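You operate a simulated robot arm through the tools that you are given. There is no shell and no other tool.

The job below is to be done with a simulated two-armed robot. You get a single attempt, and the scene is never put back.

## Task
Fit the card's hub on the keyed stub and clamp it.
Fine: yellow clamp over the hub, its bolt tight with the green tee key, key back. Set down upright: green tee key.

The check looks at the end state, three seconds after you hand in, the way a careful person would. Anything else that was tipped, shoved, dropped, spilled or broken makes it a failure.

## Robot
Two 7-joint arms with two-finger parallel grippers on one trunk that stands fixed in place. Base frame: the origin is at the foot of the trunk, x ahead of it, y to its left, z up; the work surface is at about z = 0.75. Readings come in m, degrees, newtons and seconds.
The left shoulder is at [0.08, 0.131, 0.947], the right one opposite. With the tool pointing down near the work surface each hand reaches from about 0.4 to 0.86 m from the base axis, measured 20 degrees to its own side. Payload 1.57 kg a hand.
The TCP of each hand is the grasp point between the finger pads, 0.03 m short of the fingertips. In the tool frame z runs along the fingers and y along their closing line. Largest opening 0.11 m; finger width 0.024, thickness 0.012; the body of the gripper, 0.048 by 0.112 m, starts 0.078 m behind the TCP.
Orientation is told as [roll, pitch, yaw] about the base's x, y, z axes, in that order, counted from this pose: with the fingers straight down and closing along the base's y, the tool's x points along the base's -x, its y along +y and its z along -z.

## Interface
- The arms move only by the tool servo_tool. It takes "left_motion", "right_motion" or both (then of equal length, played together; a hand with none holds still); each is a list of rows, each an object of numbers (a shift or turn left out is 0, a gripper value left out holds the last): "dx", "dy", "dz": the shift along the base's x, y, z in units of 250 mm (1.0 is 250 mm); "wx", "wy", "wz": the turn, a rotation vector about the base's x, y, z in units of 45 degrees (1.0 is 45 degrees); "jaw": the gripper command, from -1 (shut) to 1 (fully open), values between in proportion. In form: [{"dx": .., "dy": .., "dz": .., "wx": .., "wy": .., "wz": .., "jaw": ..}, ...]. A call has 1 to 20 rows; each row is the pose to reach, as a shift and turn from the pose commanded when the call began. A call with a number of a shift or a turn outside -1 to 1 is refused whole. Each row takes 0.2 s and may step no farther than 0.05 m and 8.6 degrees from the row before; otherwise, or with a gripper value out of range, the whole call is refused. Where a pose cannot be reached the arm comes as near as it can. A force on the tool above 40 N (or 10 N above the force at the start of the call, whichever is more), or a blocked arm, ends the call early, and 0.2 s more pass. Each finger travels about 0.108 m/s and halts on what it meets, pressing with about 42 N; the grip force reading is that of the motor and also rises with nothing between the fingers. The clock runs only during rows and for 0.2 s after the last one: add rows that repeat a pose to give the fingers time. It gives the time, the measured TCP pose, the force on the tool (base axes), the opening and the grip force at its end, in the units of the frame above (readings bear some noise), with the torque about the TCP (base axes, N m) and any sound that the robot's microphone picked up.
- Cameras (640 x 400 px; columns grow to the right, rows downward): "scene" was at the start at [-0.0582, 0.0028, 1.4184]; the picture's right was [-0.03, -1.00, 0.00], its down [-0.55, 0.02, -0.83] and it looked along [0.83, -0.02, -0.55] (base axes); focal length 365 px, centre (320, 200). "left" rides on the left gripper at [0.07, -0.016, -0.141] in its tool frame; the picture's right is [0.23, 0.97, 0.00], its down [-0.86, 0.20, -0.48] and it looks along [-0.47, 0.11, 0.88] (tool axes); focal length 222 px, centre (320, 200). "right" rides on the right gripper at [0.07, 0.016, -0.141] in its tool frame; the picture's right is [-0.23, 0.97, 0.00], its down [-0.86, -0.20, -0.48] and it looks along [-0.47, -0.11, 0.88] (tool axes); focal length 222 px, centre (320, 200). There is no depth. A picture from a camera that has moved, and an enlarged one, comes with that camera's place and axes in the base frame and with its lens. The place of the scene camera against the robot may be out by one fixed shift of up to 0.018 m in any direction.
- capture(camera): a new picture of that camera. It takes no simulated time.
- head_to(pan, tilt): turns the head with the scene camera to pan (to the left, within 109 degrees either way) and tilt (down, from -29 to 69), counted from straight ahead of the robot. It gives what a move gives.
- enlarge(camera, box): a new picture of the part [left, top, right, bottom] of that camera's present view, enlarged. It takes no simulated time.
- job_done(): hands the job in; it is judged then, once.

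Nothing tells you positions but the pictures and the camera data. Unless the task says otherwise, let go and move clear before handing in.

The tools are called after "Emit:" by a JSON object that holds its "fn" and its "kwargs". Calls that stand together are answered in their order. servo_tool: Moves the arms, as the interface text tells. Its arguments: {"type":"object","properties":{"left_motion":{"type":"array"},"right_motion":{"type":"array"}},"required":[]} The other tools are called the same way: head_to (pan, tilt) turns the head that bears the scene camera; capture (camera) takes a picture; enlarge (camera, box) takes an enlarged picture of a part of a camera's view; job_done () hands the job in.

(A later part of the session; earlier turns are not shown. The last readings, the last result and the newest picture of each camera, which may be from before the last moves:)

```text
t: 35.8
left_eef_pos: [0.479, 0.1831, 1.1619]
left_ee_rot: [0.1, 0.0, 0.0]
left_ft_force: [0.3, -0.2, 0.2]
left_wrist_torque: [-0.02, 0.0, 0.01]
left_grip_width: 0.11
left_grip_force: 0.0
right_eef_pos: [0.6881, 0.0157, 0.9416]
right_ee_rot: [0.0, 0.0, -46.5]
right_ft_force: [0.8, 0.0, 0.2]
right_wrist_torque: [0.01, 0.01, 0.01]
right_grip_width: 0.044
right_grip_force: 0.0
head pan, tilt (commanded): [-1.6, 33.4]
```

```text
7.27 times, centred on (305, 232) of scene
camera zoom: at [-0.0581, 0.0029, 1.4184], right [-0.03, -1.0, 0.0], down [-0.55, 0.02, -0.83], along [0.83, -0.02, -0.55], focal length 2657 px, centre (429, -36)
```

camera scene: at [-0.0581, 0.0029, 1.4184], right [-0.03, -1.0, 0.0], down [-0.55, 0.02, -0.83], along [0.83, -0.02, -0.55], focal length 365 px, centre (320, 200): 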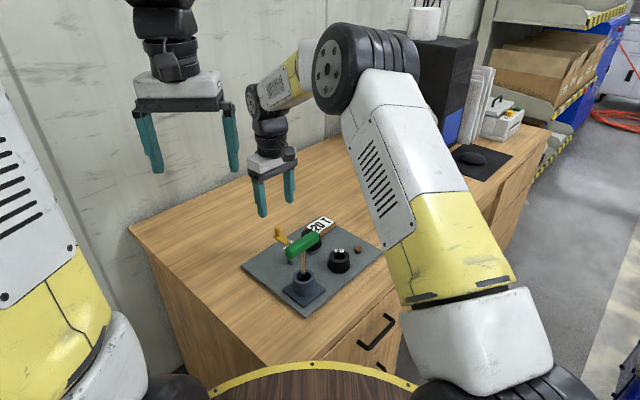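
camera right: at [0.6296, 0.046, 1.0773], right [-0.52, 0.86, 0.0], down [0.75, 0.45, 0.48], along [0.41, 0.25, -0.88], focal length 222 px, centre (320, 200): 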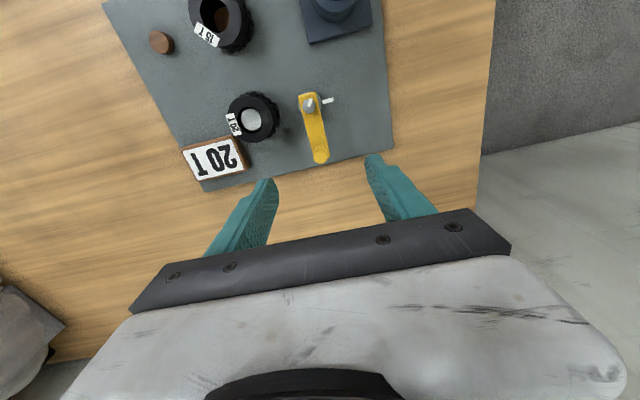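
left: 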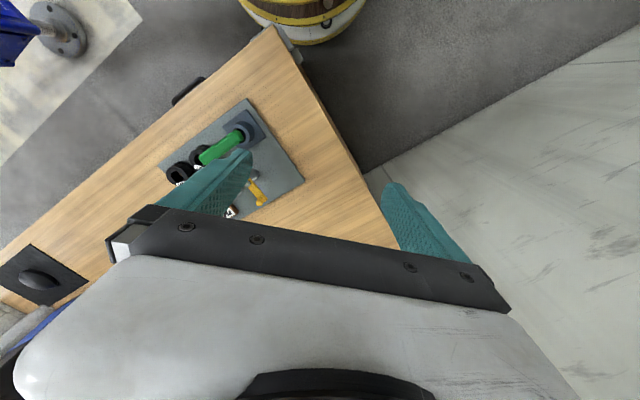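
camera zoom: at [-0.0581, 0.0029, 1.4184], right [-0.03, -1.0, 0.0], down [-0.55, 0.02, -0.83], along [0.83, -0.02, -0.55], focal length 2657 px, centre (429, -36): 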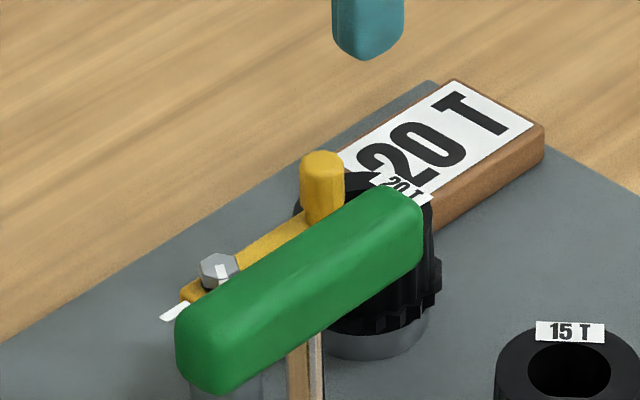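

The clamp arm now lies at about -45°, directly over the hub rim. I'll retract the right hand to the right side, then zoom on the bolt and the tee key.

Emit:
{"fn": "servo_tool", "kwargs": {"right_motion": [{"dz": 0.12}, {"dz": 0.24}, {"dy": -0.15, "dz": 0.3}, {"dy": -0.33, "dz": 0.3}, {"dy": -0.51, "dz": 0.3}, {"dy": -0.69, "dz": 0.3}, {"dy": -0.87, "dz": 0.3}, {"dy": -0.95, "dz": 0.3}, {"dy": -0.95, "dz": 0.3}]}}

Emit:
{"fn": "enlarge", "kwargs": {"camera": "scene", "box": [280, 230, 330, 300]}}

Emit:
{"fn": "enlarge", "kwargs": {"camera": "scene", "box": [285, 235, 320, 265]}}

Emit:
{"fn": "enlarge", "kwargs": {"camera": "left", "box": [170, 90, 320, 220]}}

```text
t: 37.8
left_eef_pos: [0.4774, 0.1837, 1.1606]
left_ee_rot: [0.0, 0.0, 0.0]
left_ft_force: [0.2, 0.9, -0.7]
left_wrist_torque: [-0.01, -0.01, 0.0]
left_grip_width: 0.1099
left_grip_force: 0.1
right_eef_pos: [0.6877, -0.2224, 1.0178]
right_ee_rot: [0.0, 0.0, -46.4]
right_ft_force: [-0.4, -0.2, 0.8]
right_wrist_torque: [-0.03, 0.01, 0.01]
right_grip_width: 0.044
right_grip_force: 0.1
head pan, tilt (commanded): [-1.6, 33.4]
```

```text
5.71 times, centred on (305, 265) of scene
camera zoom: at [-0.0582, 0.0028, 1.4184], right [-0.03, -1.0, 0.0], down [-0.55, 0.02, -0.83], along [0.83, -0.02, -0.55], focal length 2088 px, centre (406, -171)
```

zoom: 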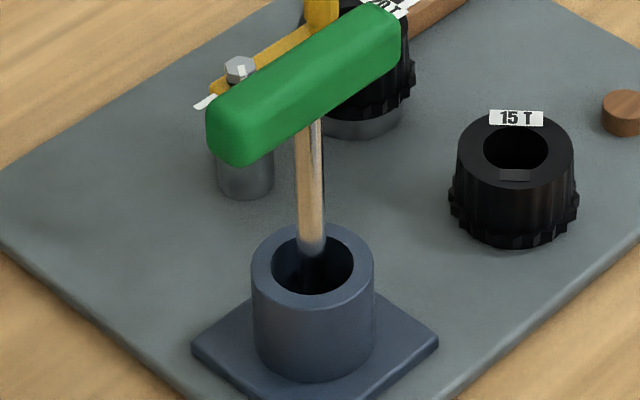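

```text
13.33 times, centred on (302, 250) of scene
camera zoom: at [-0.0582, 0.0028, 1.4184], right [-0.03, -1.0, 0.0], down [-0.55, 0.02, -0.83], along [0.83, -0.02, -0.55], focal length 4871 px, centre (553, -467)
```

zoom: 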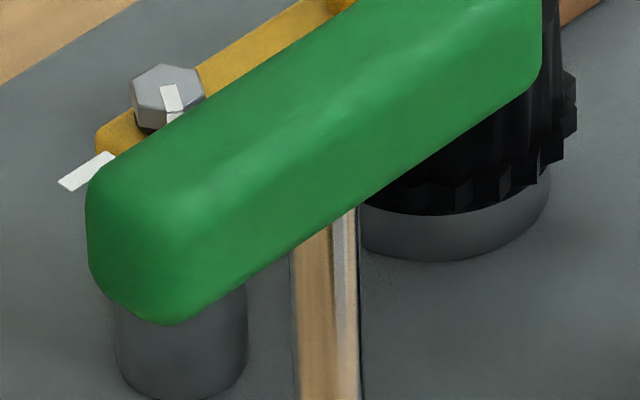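

```text
3.08 times, centred on (245, 155) of left
camera zoom: at [0.4081, 0.1658, 1.3023], right [-0.23, 0.97, 0.0], down [0.86, 0.2, 0.48], along [0.47, 0.11, -0.88], focal length 684 px, centre (551, 338)
```

zoom: 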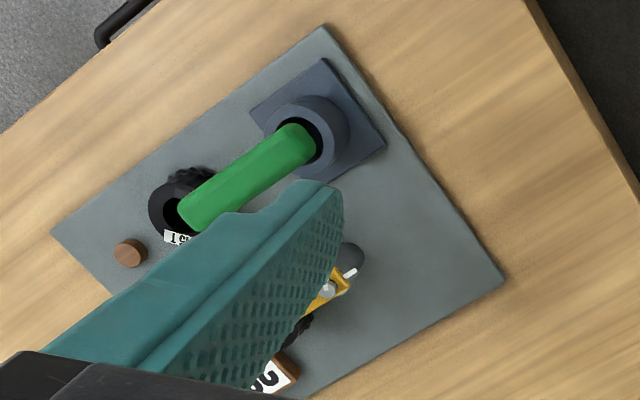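

The key's shaft is a plain rod and its foot hides inside the holder, which has a 33 mm bore. I'll bring the left hand over the key, yawed -45° so it closes across the handle, and inspect from there.

Emit:
{"fn": "servo_tool", "kwargs": {"left_motion": [{"dx": 0.04, "dy": -0.09, "dz": -0.08, "wz": -0.14}, {"dx": 0.08, "dy": -0.18, "dz": -0.16, "wz": -0.28}, {"dx": 0.12, "dy": -0.27, "dz": -0.24, "wz": -0.42}, {"dx": 0.16, "dy": -0.36, "dz": -0.32, "wz": -0.56}, {"dx": 0.2, "dy": -0.45, "dz": -0.4, "wz": -0.7}, {"dx": 0.24, "dy": -0.54, "dz": -0.48, "wz": -0.84}, {"dx": 0.28, "dy": -0.62, "dz": -0.54, "wz": -1.0}, {"dx": 0.312, "dy": -0.68, "dz": -0.58, "wz": -1.0}, {"dx": 0.312, "dy": -0.68, "dz": -0.58, "wz": -1.0}]}}

Emit:
{"fn": "capture", "kwargs": {"camera": "left"}}

Emit:
{"fn": "enlarge", "kwargs": {"camera": "left", "box": [240, 100, 400, 230]}}

Emit:
{"fn": "capture", "kwargs": {"camera": "scene"}}

```text
t: 39.8
left_eef_pos: [0.5559, 0.0112, 1.0159]
left_ee_rot: [0.0, 0.0, -45.0]
left_ft_force: [-0.4, 0.5, -0.1]
left_wrist_torque: [-0.03, -0.02, -0.01]
left_grip_width: 0.11
left_grip_force: 0.0
right_eef_pos: [0.6896, -0.2207, 1.0182]
right_ee_rot: [0.0, 0.0, -46.5]
right_ft_force: [-1.1, -0.1, -0.1]
right_wrist_torque: [-0.03, 0.02, -0.03]
right_grip_width: 0.0441
right_grip_force: 0.0
head pan, tilt (commanded): [-1.6, 33.4]
```

```text
taken
camera left: at [0.4948, 0.0496, 1.1573], right [0.53, 0.85, 0.0], down [0.75, -0.46, 0.48], along [0.41, -0.25, -0.88], focal length 222 px, centre (320, 200)
```

left: 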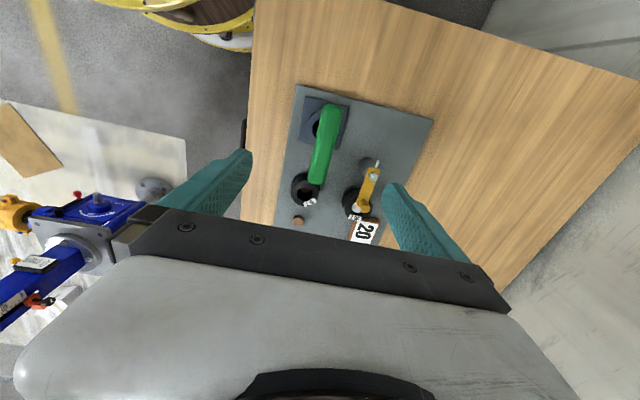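

```text
3.08 times, centred on (320, 165) of left
camera zoom: at [0.4948, 0.0496, 1.1573], right [0.53, 0.85, 0.0], down [0.75, -0.46, 0.48], along [0.41, -0.25, -0.88], focal length 684 px, centre (320, 308)
```

zoom: 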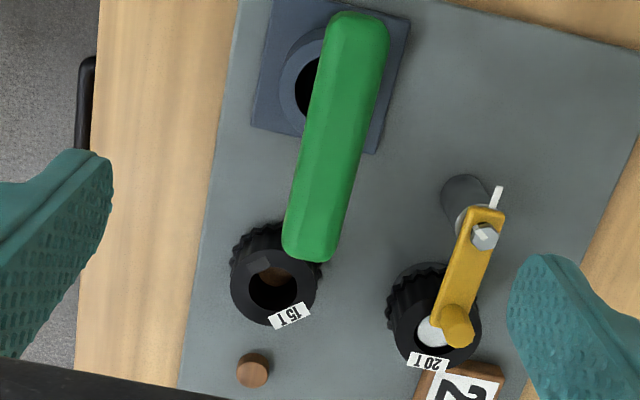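

```text
taken
camera scene: at [-0.0581, 0.0028, 1.4184], right [-0.03, -1.0, 0.0], down [-0.55, 0.02, -0.83], along [0.83, -0.02, -0.55], focal length 365 px, centre (320, 200)
```

scene: 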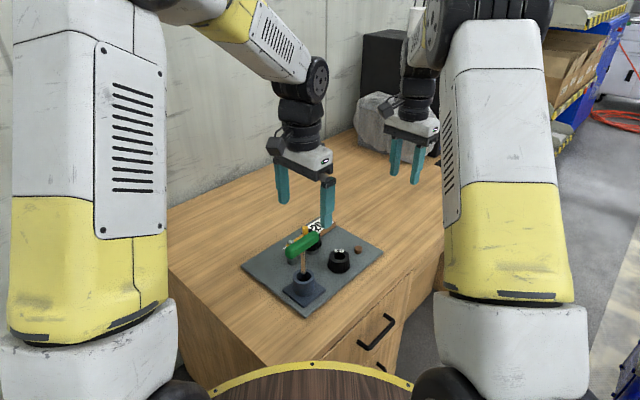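

The handle top is at about z 0.912, centred near (0.554, 0.019), and lies along an azimuth of about -44°. I'll lower the left hand to a closer hover and refine that.

Emit:
{"fn": "servo_tool", "kwargs": {"left_motion": [{"dx": -0.004, "dy": 0.016, "dz": -0.1}, {"dx": -0.008, "dy": 0.032, "dz": -0.2}, {"dx": -0.008, "dy": 0.032, "dz": -0.26}, {"dx": -0.008, "dy": 0.032, "dz": -0.26}]}}

Emit:
{"fn": "enlarge", "kwargs": {"camera": "left", "box": [220, 60, 420, 230]}}

Emit:
{"fn": "enlarge", "kwargs": {"camera": "scene", "box": [260, 180, 360, 310]}}

```text
t: 40.8
left_eef_pos: [0.5553, 0.022, 0.9502]
left_ee_rot: [0.1, 0.0, -45.0]
left_ft_force: [0.3, -0.7, 1.4]
left_wrist_torque: [-0.05, -0.02, 0.02]
left_grip_width: 0.11
left_grip_force: 0.0
right_eef_pos: [0.6895, -0.2215, 1.0178]
right_ee_rot: [0.0, -0.1, -46.5]
right_ft_force: [0.2, 0.3, -0.1]
right_wrist_torque: [-0.01, -0.05, 0.02]
right_grip_width: 0.0442
right_grip_force: 0.1
head pan, tilt (commanded): [-1.6, 33.4]
```

```text
2.35 times, centred on (320, 145) of left
camera zoom: at [0.4933, 0.0585, 1.092], right [0.53, 0.85, 0.0], down [0.75, -0.46, 0.48], along [0.41, -0.25, -0.88], focal length 523 px, centre (320, 329)
```

zoom: 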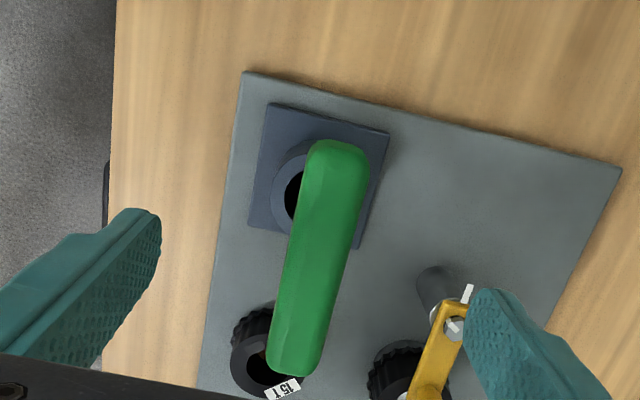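

```text
3.08 times, centred on (310, 245) of scene
camera zoom: at [-0.0581, 0.0028, 1.4184], right [-0.03, -1.0, 0.0], down [-0.55, 0.02, -0.83], along [0.83, -0.02, -0.55], focal length 1124 px, centre (351, 62)
```

zoom: 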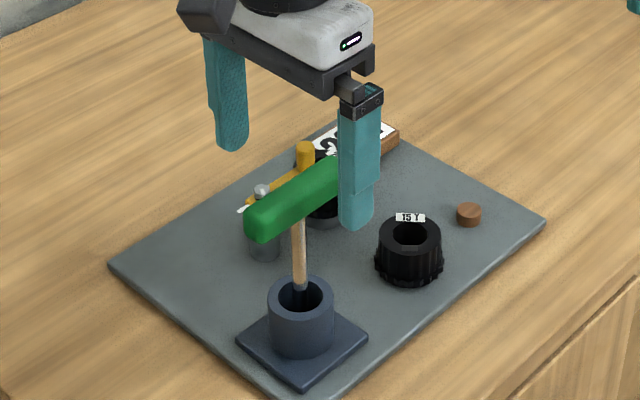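

The handle centre lies almost exactly under the TCP. I'll narrow the jaws, go down to mid-handle height and grip the handle over the shaft.

Emit:
{"fn": "servo_tool", "kwargs": {"left_motion": [{"dx": -0.0036, "dy": -0.0056, "dz": 0, "jaw": 0.4}, {"dx": -0.0036, "dy": -0.0056, "dz": -0.03, "jaw": 0.0}, {"dx": -0.0036, "dy": -0.0056, "dz": -0.08, "jaw": -0.09}, {"dx": -0.0036, "dy": -0.0056, "dz": -0.13}, {"dx": -0.0036, "dy": -0.0056, "dz": -0.175}, {"dx": -0.0036, "dy": -0.0056, "dz": -0.175}]}}

Emit:
{"fn": "enlarge", "kwargs": {"camera": "left", "box": [220, 60, 420, 230]}}

Emit:
{"fn": "enlarge", "kwargs": {"camera": "scene", "box": [260, 200, 340, 310]}}

```text
t: 42.2
left_eef_pos: [0.5531, 0.0185, 0.9078]
left_ee_rot: [-0.1, -0.1, -44.9]
left_ft_force: [-0.4, 0.7, 0.2]
left_wrist_torque: [0.03, -0.05, 0.0]
left_grip_width: 0.05
left_grip_force: 0.1
right_eef_pos: [0.6892, -0.2201, 1.0185]
right_ee_rot: [0.0, 0.0, -46.5]
right_ft_force: [-0.1, -0.3, 0.3]
right_wrist_torque: [0.0, -0.01, -0.01]
right_grip_width: 0.044
right_grip_force: 0.1
head pan, tilt (commanded): [-1.6, 33.4]
```

```text
2.35 times, centred on (320, 145) of left
camera zoom: at [0.4917, 0.0563, 1.048], right [0.53, 0.85, 0.0], down [0.75, -0.46, 0.48], along [0.41, -0.25, -0.88], focal length 523 px, centre (320, 329)
```

zoom: 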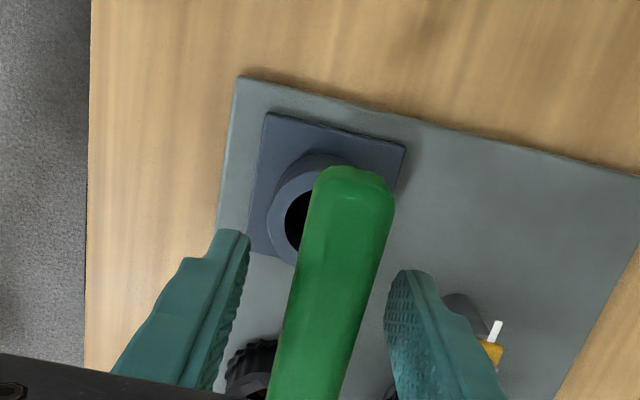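

```text
3.64 times, centred on (300, 255) of scene
camera zoom: at [-0.0581, 0.0028, 1.4184], right [-0.03, -1.0, 0.0], down [-0.55, 0.02, -0.83], along [0.83, -0.02, -0.55], focal length 1328 px, centre (393, 0)
```

zoom: 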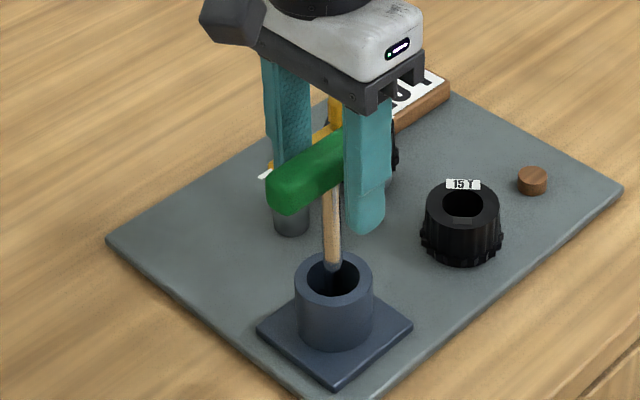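

The handle is centred between the fingers, directly over the shaft. Closing now.

Emit:
{"fn": "servo_tool", "kwargs": {"left_motion": [{"jaw": -0.3}, {"jaw": -0.5}, {"jaw": -0.7}, {"jaw": -1.0}, {"jaw": -1.0}, {"jaw": -1.0}]}}

Emit:
{"fn": "enlarge", "kwargs": {"camera": "left", "box": [220, 60, 420, 230]}}

Emit:
{"fn": "enlarge", "kwargs": {"camera": "scene", "box": [260, 200, 340, 310]}}

```text
t: 43.6
left_eef_pos: [0.5529, 0.019, 0.9069]
left_ee_rot: [0.0, 0.0, -44.9]
left_ft_force: [-0.3, 0.1, 0.4]
left_wrist_torque: [0.11, -0.06, -0.02]
left_grip_width: 0.0218
left_grip_force: 34.6
right_eef_pos: [0.6898, -0.2202, 1.0175]
right_ee_rot: [0.0, 0.0, -46.5]
right_ft_force: [0.2, 0.5, -0.2]
right_wrist_torque: [-0.01, -0.04, -0.01]
right_grip_width: 0.0436
right_grip_force: 0.0
head pan, tilt (commanded): [-1.6, 33.4]
```

```text
2.35 times, centred on (320, 145) of left
camera zoom: at [0.4918, 0.0564, 1.0483], right [0.53, 0.85, 0.0], down [0.75, -0.46, 0.48], along [0.41, -0.25, -0.88], focal length 523 px, centre (320, 329)
```

zoom: 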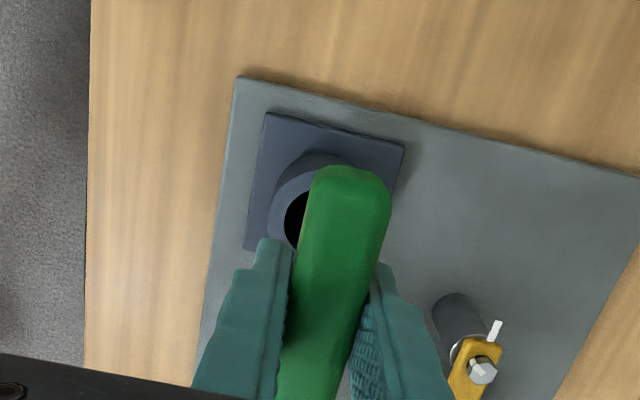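

```text
3.64 times, centred on (300, 255) of scene
camera zoom: at [-0.0581, 0.0028, 1.4184], right [-0.03, -1.0, 0.0], down [-0.55, 0.02, -0.83], along [0.83, -0.02, -0.55], focal length 1328 px, centre (393, 0)
```

zoom: 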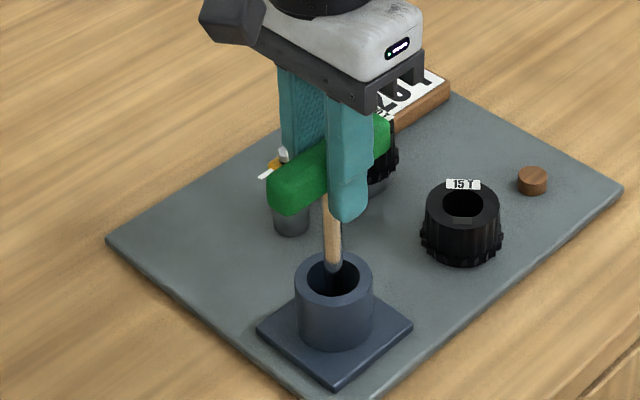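

The handle is gripped at 21.8 mm. I'll lift the key straight up out of the holder, slowly.

Emit:
{"fn": "servo_tool", "kwargs": {"left_motion": [{"dz": 0.03}, {"dz": 0.08}, {"dz": 0.14}, {"dz": 0.2}, {"dz": 0.27}, {"dz": 0.34}, {"dz": 0.4}, {"dz": 0.4}]}}

Emit:
{"fn": "enlarge", "kwargs": {"camera": "scene", "box": [260, 150, 360, 310]}}

Emit:
{"fn": "enlarge", "kwargs": {"camera": "left", "box": [220, 60, 420, 230]}}

Emit:
{"fn": "capture", "kwargs": {"camera": "right"}}

```text
t: 45.4
left_eef_pos: [0.553, 0.0181, 1.0066]
left_ee_rot: [-0.1, 0.0, -45.1]
left_ft_force: [0.2, 0.2, -2.8]
left_wrist_torque: [-0.02, 0.02, 0.02]
left_grip_width: 0.0217
left_grip_force: 35.0
right_eef_pos: [0.6897, -0.2211, 1.0175]
right_ee_rot: [-0.1, 0.0, -46.5]
right_ft_force: [-0.5, 0.2, 0.4]
right_wrist_torque: [0.01, 0.01, 0.04]
right_grip_width: 0.0444
right_grip_force: 0.0
head pan, tilt (commanded): [-1.6, 33.4]
```

```text
2.50 times, centred on (310, 230) of scene
camera zoom: at [-0.058, 0.0028, 1.4184], right [-0.03, -1.0, 0.0], down [-0.55, 0.02, -0.83], along [0.83, -0.02, -0.55], focal length 913 px, centre (345, 125)
```

zoom: 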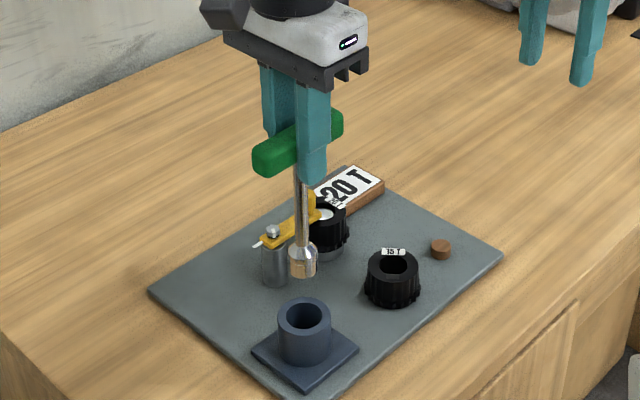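

```text
2.35 times, centred on (320, 145) of left
camera zoom: at [0.4919, 0.0561, 1.148], right [0.53, 0.85, 0.0], down [0.75, -0.46, 0.48], along [0.41, -0.25, -0.88], focal length 523 px, centre (320, 329)
```

zoom: 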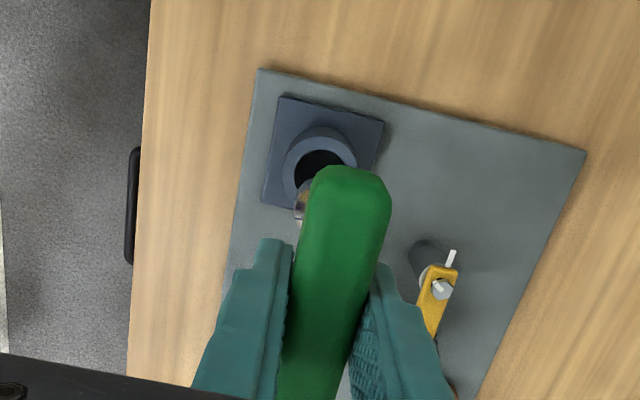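

```text
taken
camera right: at [0.6522, -0.1596, 1.1584], right [0.86, 0.51, 0.0], down [0.44, -0.76, 0.48], along [0.24, -0.41, -0.88], focal length 222 px, centre (320, 200)
```

right: 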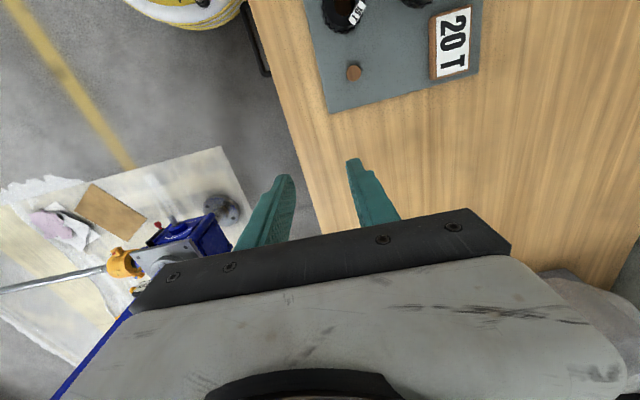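

The key is out: a T-handle with a round chrome socket, about 137 mm from handle to foot. I'll zoom on the bolt head and the socket to plan the hex alignment.

Emit:
{"fn": "enlarge", "kwargs": {"camera": "left", "box": [350, 160, 385, 195]}}

Emit:
{"fn": "enlarge", "kwargs": {"camera": "scene", "box": [280, 190, 330, 270]}}

Emit:
{"fn": "enlarge", "kwargs": {"camera": "scene", "box": [280, 225, 320, 255]}}

```text
11.43 times, centred on (368, 178) of left
camera zoom: at [0.4919, 0.0561, 1.148], right [0.53, 0.85, 0.0], down [0.75, -0.46, 0.48], along [0.41, -0.25, -0.88], focal length 2538 px, centre (-223, 457)
```

zoom: 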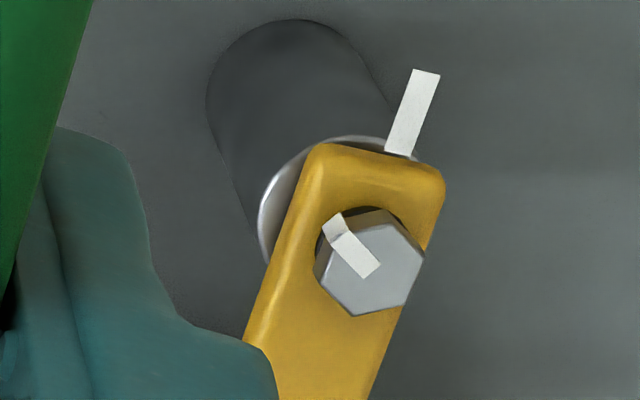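

```text
5.00 times, centred on (305, 230) of scene
camera zoom: at [-0.058, 0.0028, 1.4184], right [-0.03, -1.0, 0.0], down [-0.55, 0.02, -0.83], along [0.83, -0.02, -0.55], focal length 1827 px, centre (395, 50)
```

zoom: 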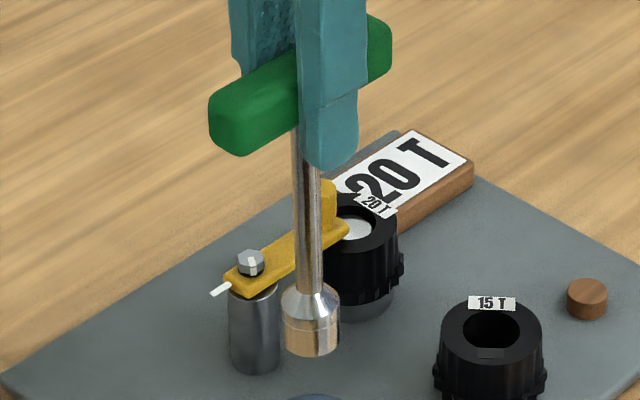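

```text
13.33 times, centred on (300, 240) of scene
camera zoom: at [-0.058, 0.0028, 1.4184], right [-0.03, -1.0, 0.0], down [-0.55, 0.02, -0.83], along [0.83, -0.02, -0.55], focal length 4871 px, centre (587, -333)
```

zoom: 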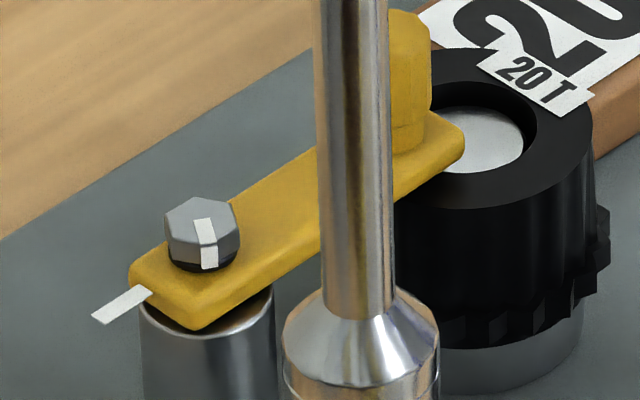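

The bolt's hex corners are at about 14° + 60°k, and the mark is on the corner at 194°. The key axis sits about 2.5 mm from the TCP along the handle. I'll bring the right hand round as a side-view camera before docking the key, starting with its yaw.

Emit:
{"fn": "servo_tool", "kwargs": {"right_motion": [{"wz": 0.17, "jaw": 1.0}, {"wz": 0.34}, {"wz": 0.51}, {"wz": 0.68}, {"wz": 0.85}, {"wz": 1.0}]}}

Emit:
{"fn": "servo_tool", "kwargs": {"right_motion": [{"wz": 0.17, "dx": -0.04, "dy": 0.03}, {"wz": 0.34, "dx": -0.08, "dy": 0.06}, {"wz": 0.51, "dx": -0.12, "dy": 0.09}, {"wz": 0.68, "dx": -0.16, "dy": 0.12}, {"wz": 0.85, "dx": -0.2, "dy": 0.14}, {"wz": 1.0, "dx": -0.24, "dy": 0.16}]}}

Emit:
{"fn": "servo_tool", "kwargs": {"right_motion": [{"wz": 0.17, "dx": -0.03}, {"wz": 0.34, "dx": -0.06}, {"wz": 0.51, "dx": -0.1}, {"wz": 0.7, "dx": -0.14}, {"wz": 0.7, "dx": -0.14}]}}

Emit:
{"fn": "capture", "kwargs": {"camera": "right"}}

Emit:
{"fn": "capture", "kwargs": {"camera": "scene"}}

```text
t: 46.8
left_eef_pos: [0.553, 0.019, 1.0062]
left_ee_rot: [0.1, 0.0, -45.1]
left_ft_force: [-0.9, -0.4, -2.5]
left_wrist_torque: [0.01, 0.02, 0.0]
left_grip_width: 0.0219
left_grip_force: 34.1
right_eef_pos: [0.6891, -0.221, 1.0175]
right_ee_rot: [0.0, 0.0, -1.4]
right_ft_force: [0.2, -0.5, -0.3]
right_wrist_torque: [-0.01, -0.01, 0.01]
right_grip_width: 0.1102
right_grip_force: 0.1
head pan, tilt (commanded): [-1.6, 33.4]
```

```text
t: 48.2
left_eef_pos: [0.5538, 0.0181, 1.0074]
left_ee_rot: [0.1, 0.0, -44.9]
left_ft_force: [0.5, 0.0, -2.3]
left_wrist_torque: [-0.02, 0.01, -0.05]
left_grip_width: 0.0216
left_grip_force: 34.9
right_eef_pos: [0.6293, -0.1806, 1.0167]
right_ee_rot: [0.0, -0.1, 43.6]
right_ft_force: [0.3, 0.9, -0.2]
right_wrist_torque: [0.01, 0.0, 0.01]
right_grip_width: 0.1101
right_grip_force: 0.1
head pan, tilt (commanded): [-1.6, 33.4]
```

```text
t: 49.4
left_eef_pos: [0.5527, 0.0184, 1.0069]
left_ee_rot: [-0.1, 0.0, -44.9]
left_ft_force: [0.0, -0.3, -2.6]
left_wrist_torque: [-0.02, -0.01, -0.04]
left_grip_width: 0.0219
left_grip_force: 34.5
right_eef_pos: [0.5943, -0.181, 1.0176]
right_ee_rot: [0.0, 0.0, 75.1]
right_ft_force: [0.3, 1.5, 0.3]
right_wrist_torque: [-0.01, 0.02, -0.01]
right_grip_width: 0.1099
right_grip_force: 0.1
head pan, tilt (commanded): [-1.6, 33.4]
```

```text
taken
camera right: at [0.5603, -0.245, 1.1587], right [-0.88, 0.47, 0.0], down [0.41, 0.78, 0.48], along [0.22, 0.42, -0.88], focal length 222 px, centre (320, 200)
```

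right: 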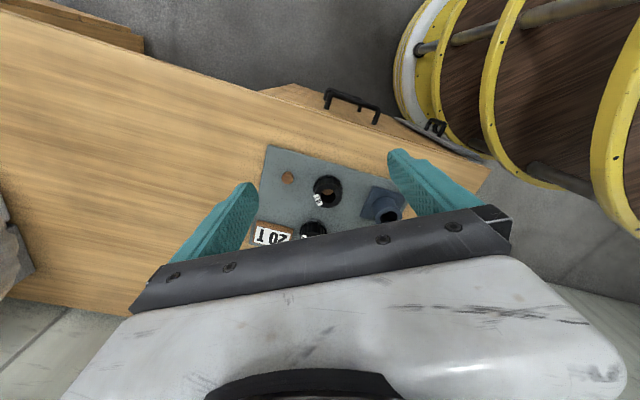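

```text
taken
camera scene: at [-0.0581, 0.0028, 1.4184], right [-0.03, -1.0, 0.0], down [-0.55, 0.02, -0.83], along [0.83, -0.02, -0.55], focal length 365 px, centre (320, 200)
```

scene: 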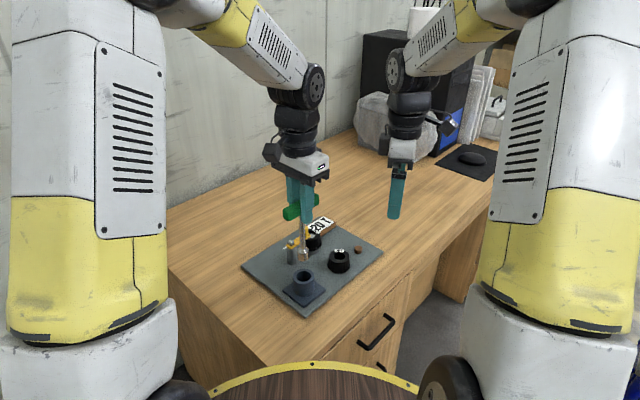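

The right hand is at yaw 75°. I'll move the key above the bolt first, turning it +60° so the later tightening turn stays within easy wrist range.

Emit:
{"fn": "servo_tool", "kwargs": {"left_motion": [{"dx": 0.03, "dy": 0.01, "dz": 0.03, "wz": 0.15}, {"dx": 0.1, "dy": 0.03, "dz": 0.04, "wz": 0.3}, {"dx": 0.18, "dy": 0.055, "dz": 0.04, "wz": 0.45}, {"dx": 0.26, "dy": 0.08, "dz": 0.04, "wz": 0.6}, {"dx": 0.34, "dy": 0.1, "dz": 0.04, "wz": 0.75}, {"dx": 0.407, "dy": 0.1224, "dz": 0.04, "wz": 0.9}, {"dx": 0.407, "dy": 0.1224, "dz": 0.04, "wz": 1.0}]}}

Emit:
{"fn": "servo_tool", "kwargs": {"left_motion": [{"wz": 0.11}, {"wz": 0.22}, {"wz": 0.333}, {"wz": 0.333}]}}

Emit:
{"fn": "servo_tool", "kwargs": {"right_motion": [{"dx": -0.01, "dy": 0.06, "dz": -0.05, "wx": 0.12, "wy": -0.064}, {"dx": -0.022, "dy": 0.12, "dz": -0.11, "wx": 0.24, "wy": -0.128}, {"dx": -0.034, "dy": 0.18, "dz": -0.17, "wx": 0.36, "wy": -0.191}, {"dx": -0.046, "dy": 0.24, "dz": -0.23, "wx": 0.48, "wy": -0.255}, {"dx": -0.056, "dy": 0.29, "dz": -0.29, "wx": 0.59, "wy": -0.313}, {"dx": -0.066, "dy": 0.32, "dz": -0.328, "wx": 0.687, "wy": -0.365}, {"dx": -0.066, "dy": 0.32, "dz": -0.328, "wx": 0.687, "wy": -0.365}]}}

Emit:
{"fn": "capture", "kwargs": {"camera": "right"}}

Emit:
{"fn": "enlarge", "kwargs": {"camera": "scene", "box": [265, 180, 345, 260]}}

```text
t: 51.0
left_eef_pos: [0.6556, 0.0488, 1.017]
left_ee_rot: [0.0, 0.0, 0.2]
left_ft_force: [0.4, 0.5, -1.9]
left_wrist_torque: [-0.03, -0.02, 0.02]
left_grip_width: 0.0217
left_grip_force: 34.9
right_eef_pos: [0.5947, -0.1815, 1.0177]
right_ee_rot: [-0.1, 0.1, 75.0]
right_ft_force: [-0.1, 0.1, 0.3]
right_wrist_torque: [0.02, 0.02, 0.02]
right_grip_width: 0.1101
right_grip_force: 0.0
head pan, tilt (commanded): [-1.6, 33.4]
```

```text
t: 52.0
left_eef_pos: [0.655, 0.0507, 1.0167]
left_ee_rot: [0.1, 0.1, 15.0]
left_ft_force: [0.6, -0.3, -2.5]
left_wrist_torque: [0.0, 0.02, 0.0]
left_grip_width: 0.0214
left_grip_force: 34.6
right_eef_pos: [0.5947, -0.1821, 1.0187]
right_ee_rot: [-0.1, -0.1, 74.9]
right_ft_force: [-0.7, 0.2, 0.2]
right_wrist_torque: [-0.01, 0.0, 0.0]
right_grip_width: 0.11
right_grip_force: 0.0
head pan, tilt (commanded): [-1.6, 33.4]
```

```text
t: 53.6
left_eef_pos: [0.6558, 0.0483, 1.0172]
left_ee_rot: [0.0, 0.0, 15.0]
left_ft_force: [-0.2, -0.1, -2.4]
left_wrist_torque: [-0.02, -0.01, 0.0]
left_grip_width: 0.0217
left_grip_force: 34.5
right_eef_pos: [0.5785, -0.1007, 0.9352]
right_ee_rot: [-9.0, -34.1, 77.7]
right_ft_force: [1.0, -0.2, 0.1]
right_wrist_torque: [0.01, 0.0, -0.01]
right_grip_width: 0.11
right_grip_force: 0.1
head pan, tilt (commanded): [-1.6, 33.4]
```

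```text
taken
camera right: at [0.5115, -0.2249, 1.0095], right [-0.88, 0.47, 0.0], down [0.21, 0.39, 0.9], along [0.42, 0.79, -0.44], focal length 222 px, centre (320, 200)
```

right: 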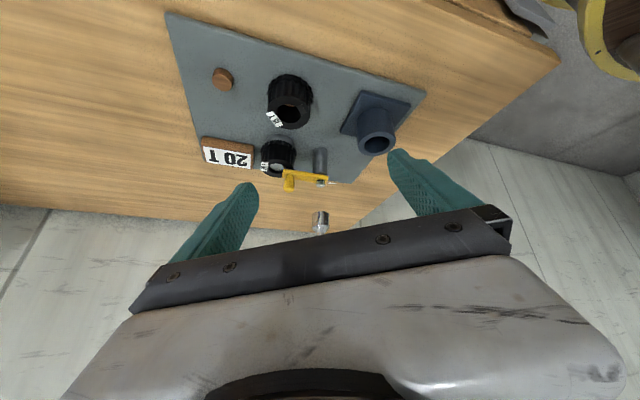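

```text
5.00 times, centred on (305, 220) of scene
camera zoom: at [-0.0581, 0.0028, 1.4184], right [-0.03, -1.0, 0.0], down [-0.55, 0.02, -0.83], along [0.83, -0.02, -0.55], focal length 1827 px, centre (395, 100)
```

zoom: 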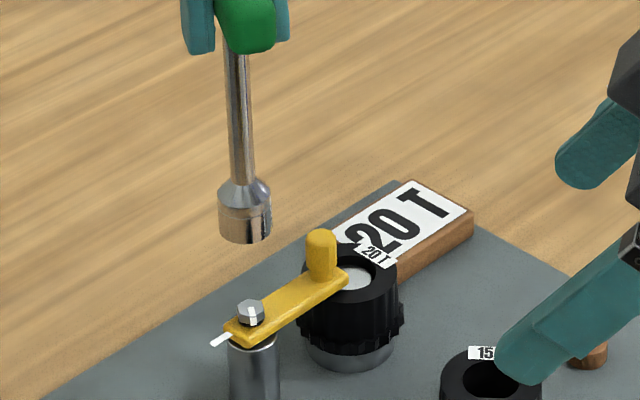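

Both views show the socket above the bolt; the right camera's picture is upside down. I'll zoom into both for exact alignment.

Emit:
{"fn": "enlarge", "kwargs": {"camera": "right", "box": [295, 165, 345, 225]}}

Emit:
{"fn": "enlarge", "kwargs": {"camera": "scene", "box": [285, 195, 325, 245]}}

```text
6.67 times, centred on (320, 195) of right
camera zoom: at [0.5115, -0.2249, 1.0095], right [-0.88, 0.47, 0.0], down [0.21, 0.39, 0.9], along [0.42, 0.79, -0.44], focal length 1481 px, centre (320, 233)
```

zoom: 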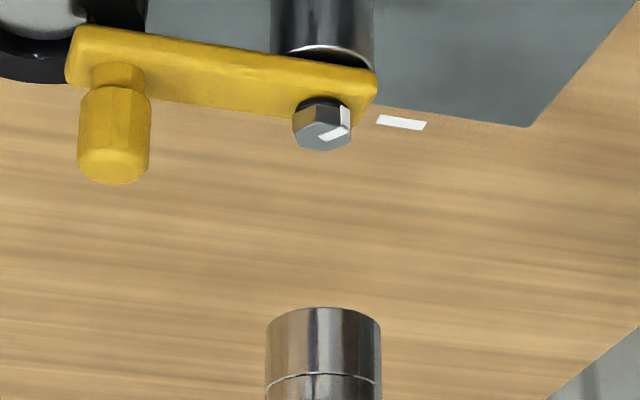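

```text
8.00 times, centred on (305, 220) of scene
camera zoom: at [-0.0581, 0.0028, 1.4184], right [-0.03, -1.0, 0.0], down [-0.55, 0.02, -0.83], along [0.83, -0.02, -0.55], focal length 2923 px, centre (440, 40)
```

zoom: 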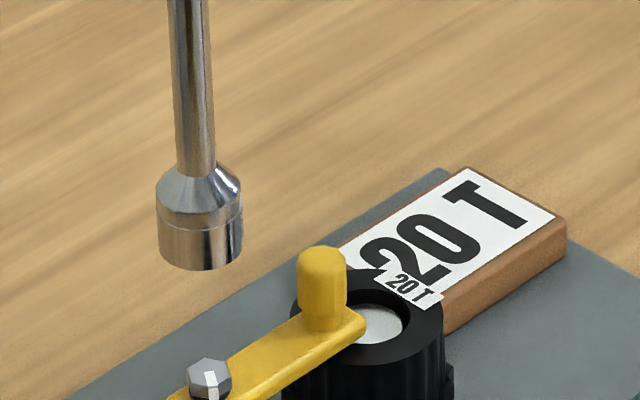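

The socket is aligned over the bolt to about half a millimetre in both views. I'll lower it to just above the bolt head and re-check.

Emit:
{"fn": "servo_tool", "kwargs": {"left_motion": [{"dz": -0.04}, {"dz": -0.08}, {"dz": -0.12}, {"dz": -0.15}, {"dz": -0.15}]}}

Emit:
{"fn": "enlarge", "kwargs": {"camera": "right", "box": [295, 165, 345, 225]}}

Emit:
{"fn": "enlarge", "kwargs": {"camera": "scene", "box": [280, 210, 320, 260]}}

```text
t: 54.8
left_eef_pos: [0.6559, 0.0492, 0.9791]
left_ee_rot: [0.0, 0.0, 15.0]
left_ft_force: [-0.1, 0.7, -2.6]
left_wrist_torque: [0.01, 0.0, -0.02]
left_grip_width: 0.0218
left_grip_force: 34.9
right_eef_pos: [0.5777, -0.101, 0.9357]
right_ee_rot: [-8.9, -34.0, 77.8]
right_ft_force: [-0.5, 0.5, -0.2]
right_wrist_torque: [-0.02, 0.0, -0.01]
right_grip_width: 0.1099
right_grip_force: 0.1
head pan, tilt (commanded): [-1.6, 33.4]
```

```text
6.67 times, centred on (320, 195) of right
camera zoom: at [0.5117, -0.2249, 1.0097], right [-0.88, 0.47, 0.0], down [0.21, 0.39, 0.9], along [0.42, 0.79, -0.44], focal length 1481 px, centre (320, 233)
```

zoom: 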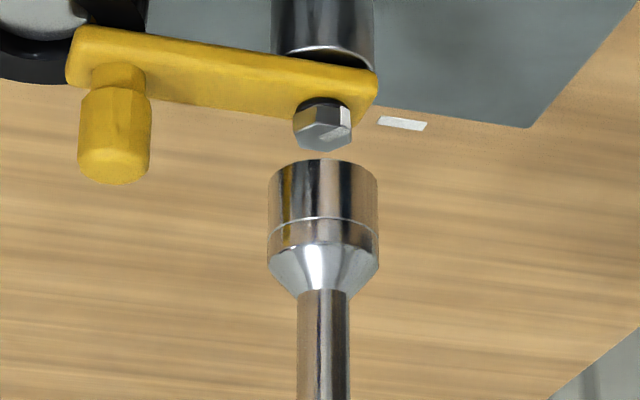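

```text
8.00 times, centred on (300, 235) of scene
camera zoom: at [-0.058, 0.0028, 1.4184], right [-0.03, -1.0, 0.0], down [-0.55, 0.02, -0.83], along [0.83, -0.02, -0.55], focal length 2923 px, centre (480, -80)
```

zoom: 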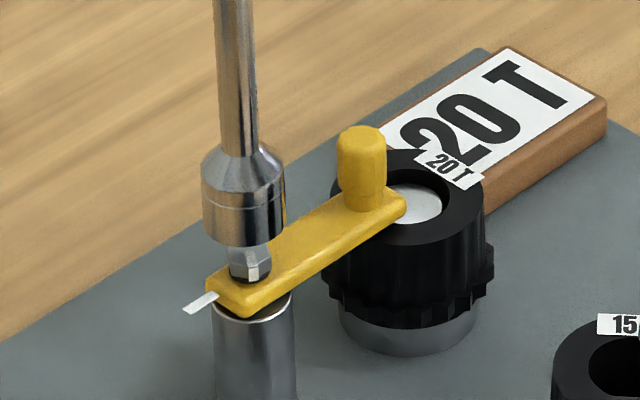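

Emit:
{"fn": "enlarge", "kwargs": {"camera": "scene", "box": [295, 225, 325, 255]}}

Emit:
{"fn": "enlarge", "kwargs": {"camera": "right", "box": [308, 172, 332, 206]}}

```text
13.33 times, centred on (310, 240) of scene
camera zoom: at [-0.058, 0.0028, 1.4184], right [-0.03, -1.0, 0.0], down [-0.55, 0.02, -0.83], along [0.83, -0.02, -0.55], focal length 4871 px, centre (453, -333)
```

zoom: 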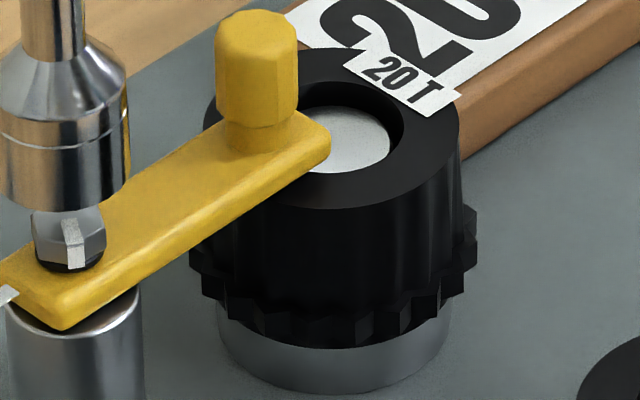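

```text
11.76 times, centred on (320, 189) of right
camera zoom: at [0.5117, -0.2249, 1.0097], right [-0.88, 0.47, 0.0], down [0.21, 0.39, 0.9], along [0.42, 0.79, -0.44], focal length 2613 px, centre (320, 329)
```

zoom: 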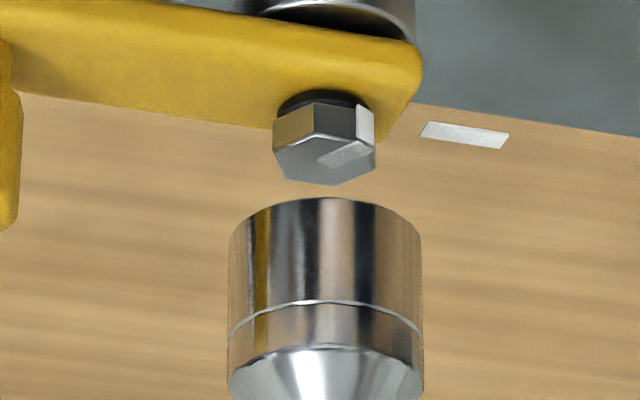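

The sideways error is under 1 mm. I'll trim it and lower in small steps onto the bolt head, watching the force.

Emit:
{"fn": "servo_tool", "kwargs": {"left_motion": [{"dx": -0.001, "dy": -0.0036, "dz": -0.016}, {"dx": -0.001, "dy": -0.0036, "dz": -0.032}, {"dx": -0.001, "dy": -0.0036, "dz": -0.044}, {"dx": -0.001, "dy": -0.0036, "dz": -0.052}, {"dx": -0.001, "dy": -0.0036, "dz": -0.052}]}}

Emit:
{"fn": "enlarge", "kwargs": {"camera": "right", "box": [308, 172, 332, 206]}}

Emit:
{"fn": "enlarge", "kwargs": {"camera": "scene", "box": [290, 225, 320, 255]}}

```text
t: 56.0
left_eef_pos: [0.6561, 0.0485, 0.9671]
left_ee_rot: [0.0, 0.0, 14.9]
left_ft_force: [-0.2, 0.3, -1.8]
left_wrist_torque: [-0.01, -0.03, 0.0]
left_grip_width: 0.0218
left_grip_force: 34.4
right_eef_pos: [0.5794, -0.1015, 0.9357]
right_ee_rot: [-8.9, -33.9, 77.8]
right_ft_force: [-0.5, 0.7, 0.3]
right_wrist_torque: [0.02, 0.01, 0.0]
right_grip_width: 0.1099
right_grip_force: 0.0
head pan, tilt (commanded): [-1.6, 33.4]
```

```text
11.76 times, centred on (320, 189) of right
camera zoom: at [0.5117, -0.2249, 1.0097], right [-0.88, 0.47, 0.0], down [0.21, 0.39, 0.9], along [0.42, 0.79, -0.44], focal length 2613 px, centre (320, 329)
```

zoom: 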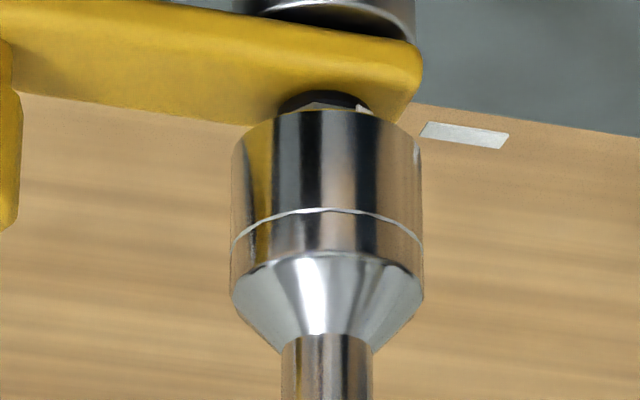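

```text
13.33 times, centred on (305, 240) of scene
camera zoom: at [-0.058, 0.0028, 1.4184], right [-0.03, -1.0, 0.0], down [-0.55, 0.02, -0.83], along [0.83, -0.02, -0.55], focal length 4871 px, centre (520, -333)
```

zoom: 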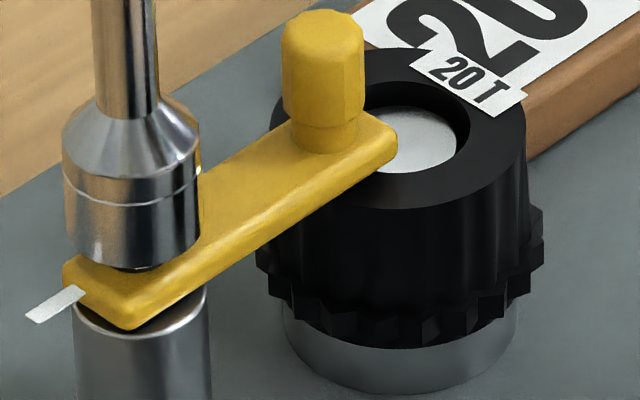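

The socket is sliding over the bolt head with no contact force. I'll lower gently until it seats.

Emit:
{"fn": "servo_tool", "kwargs": {"left_motion": [{"dz": -0.006}, {"dz": -0.012}, {"dz": -0.018}, {"dz": -0.018}]}}

Emit:
{"fn": "enlarge", "kwargs": {"camera": "right", "box": [308, 172, 332, 206]}}

Emit:
{"fn": "enlarge", "kwargs": {"camera": "scene", "box": [290, 225, 320, 255]}}

```text
t: 57.0
left_eef_pos: [0.6537, 0.0483, 0.9621]
left_ee_rot: [0.0, -0.1, 14.9]
left_ft_force: [-0.1, -0.2, -2.7]
left_wrist_torque: [-0.01, 0.0, 0.01]
left_grip_width: 0.0219
left_grip_force: 34.8
right_eef_pos: [0.5778, -0.1001, 0.936]
right_ee_rot: [-8.9, -34.0, 77.8]
right_ft_force: [0.7, 0.4, 0.2]
right_wrist_torque: [-0.02, 0.0, -0.01]
right_grip_width: 0.1099
right_grip_force: 0.1
head pan, tilt (commanded): [-1.6, 33.4]
```

```text
11.76 times, centred on (320, 189) of right
camera zoom: at [0.5117, -0.2249, 1.0097], right [-0.88, 0.47, 0.0], down [0.21, 0.39, 0.9], along [0.42, 0.79, -0.44], focal length 2613 px, centre (320, 329)
```

zoom: 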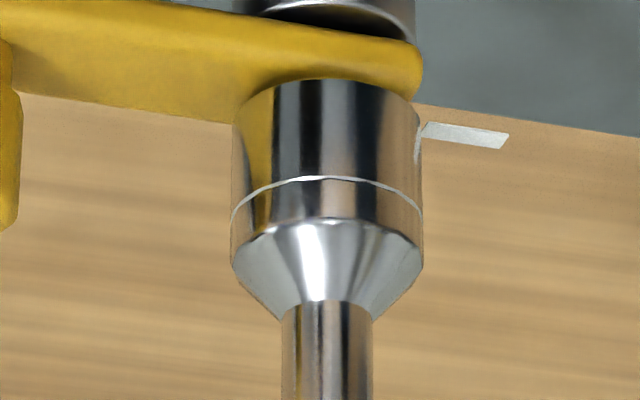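

```text
13.33 times, centred on (305, 240) of scene
camera zoom: at [-0.058, 0.0028, 1.4184], right [-0.03, -1.0, 0.0], down [-0.55, 0.02, -0.83], along [0.83, -0.02, -0.55], focal length 4871 px, centre (520, -333)
```

zoom: 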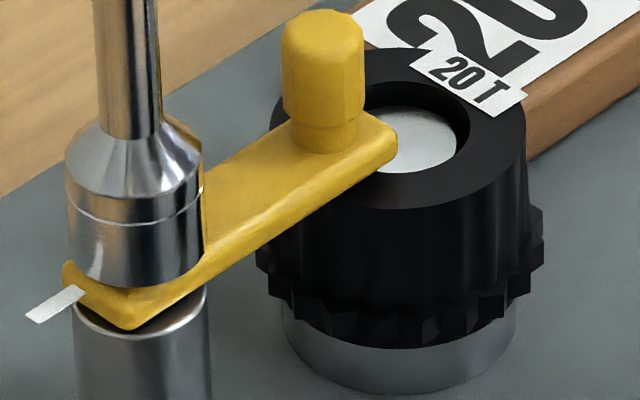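

The socket now envelops the bolt head. I'll start turning clockwise 15° about the key axis, checking the torque.

Emit:
{"fn": "servo_tool", "kwargs": {"left_motion": [{"dx": -0.0002, "dy": 0.0009, "wz": -0.1111}, {"dx": -0.0004, "dy": 0.0018, "wz": -0.2222}, {"dx": -0.0004, "dy": 0.0027, "wz": -0.3333}, {"dx": -0.0004, "dy": 0.0027, "wz": -0.3333}]}}

Emit:
{"fn": "enlarge", "kwargs": {"camera": "right", "box": [300, 165, 340, 215]}}

Emit:
{"fn": "enlarge", "kwargs": {"camera": "scene", "box": [275, 190, 325, 255]}}

```text
t: 58.0
left_eef_pos: [0.6555, 0.0498, 0.9625]
left_ee_rot: [0.0, 0.0, -0.2]
left_ft_force: [0.7, -0.2, -1.9]
left_wrist_torque: [-0.03, 0.03, 0.09]
left_grip_width: 0.0215
left_grip_force: 34.8
right_eef_pos: [0.5789, -0.101, 0.9341]
right_ee_rot: [-9.0, -33.9, 77.7]
right_ft_force: [0.1, 0.3, -1.5]
right_wrist_torque: [0.01, 0.01, -0.03]
right_grip_width: 0.1103
right_grip_force: 0.0
head pan, tilt (commanded): [-1.6, 33.4]
```

```text
8.00 times, centred on (320, 190) of right
camera zoom: at [0.5117, -0.2249, 1.0096], right [-0.88, 0.47, 0.0], down [0.21, 0.39, 0.9], along [0.42, 0.79, -0.44], focal length 1777 px, centre (320, 280)
```

zoom: 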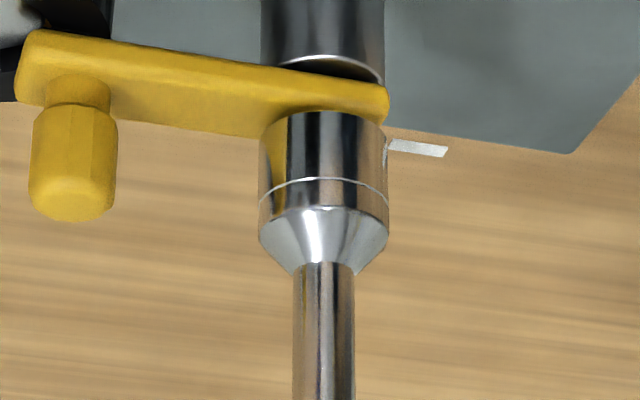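

```text
6.15 times, centred on (300, 222) of scene
camera zoom: at [-0.058, 0.0028, 1.4184], right [-0.03, -1.0, 0.0], down [-0.55, 0.02, -0.83], along [0.83, -0.02, -0.55], focal length 2248 px, centre (443, 62)
```

zoom: 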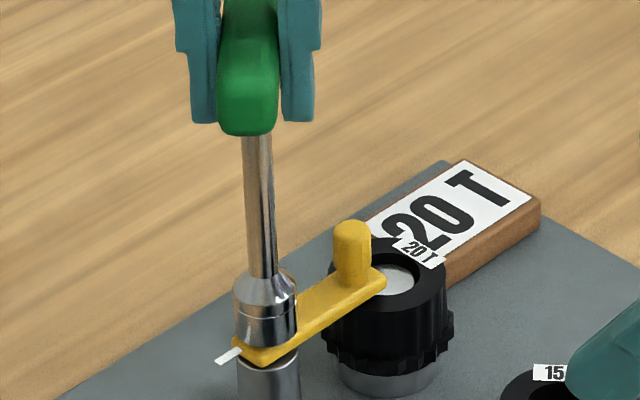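

There is light resistance at 0.09 N·m and the arm hasn't moved. I'll continue clockwise another 30°.

Emit:
{"fn": "servo_tool", "kwargs": {"left_motion": [{"dx": 0.0, "dy": 0.0009, "wz": -0.1111}, {"dx": 0.0001, "dy": 0.0018, "wz": -0.2222}, {"dx": 0.0003, "dy": 0.0027, "wz": -0.3333}, {"dx": 0.0006, "dy": 0.0035, "wz": -0.4444}, {"dx": 0.0009, "dy": 0.0044, "wz": -0.5555}, {"dx": 0.0013, "dy": 0.0052, "wz": -0.6666}, {"dx": 0.0013, "dy": 0.0052, "wz": -0.6666}]}}

Emit:
{"fn": "enlarge", "kwargs": {"camera": "scene", "box": [275, 190, 325, 255]}}

Emit:
{"fn": "enlarge", "kwargs": {"camera": "right", "box": [300, 165, 340, 215]}}

```text
t: 59.6
left_eef_pos: [0.6554, 0.0507, 0.962]
left_ee_rot: [0.0, 0.0, -30.0]
left_ft_force: [-0.1, -0.3, -2.1]
left_wrist_torque: [0.01, -0.03, 0.28]
left_grip_width: 0.0217
left_grip_force: 34.7
right_eef_pos: [0.5796, -0.1014, 0.9345]
right_ee_rot: [-8.9, -34.0, 77.8]
right_ft_force: [-0.4, 0.5, -0.1]
right_wrist_torque: [-0.01, -0.03, 0.01]
right_grip_width: 0.1098
right_grip_force: 0.1
head pan, tilt (commanded): [-1.6, 33.4]
```

```text
6.15 times, centred on (300, 222) of scene
camera zoom: at [-0.058, 0.0028, 1.4184], right [-0.03, -1.0, 0.0], down [-0.55, 0.02, -0.83], along [0.83, -0.02, -0.55], focal length 2248 px, centre (443, 62)
```

zoom: 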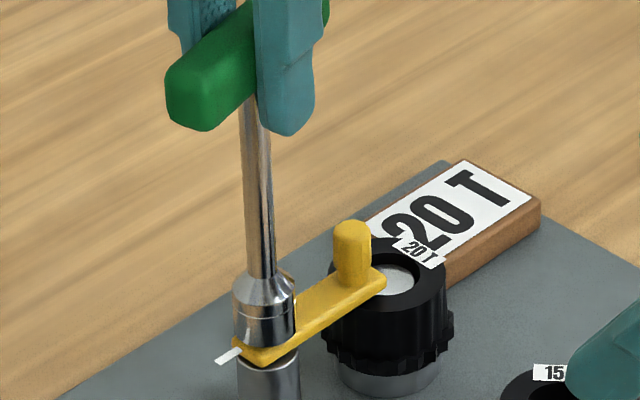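

```text
8.00 times, centred on (320, 190) of right
camera zoom: at [0.5117, -0.2249, 1.0096], right [-0.88, 0.47, 0.0], down [0.21, 0.39, 0.9], along [0.42, 0.79, -0.44], focal length 1777 px, centre (320, 280)
```

zoom: 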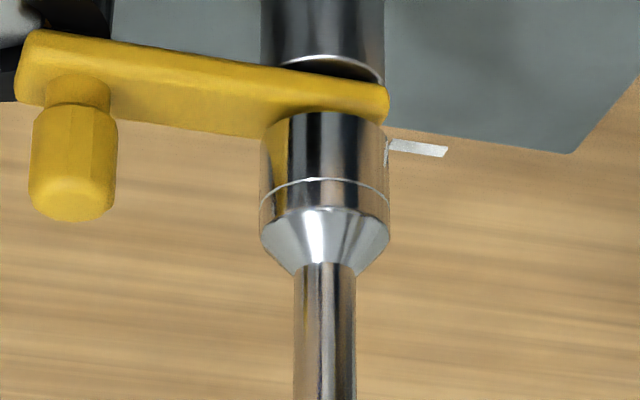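

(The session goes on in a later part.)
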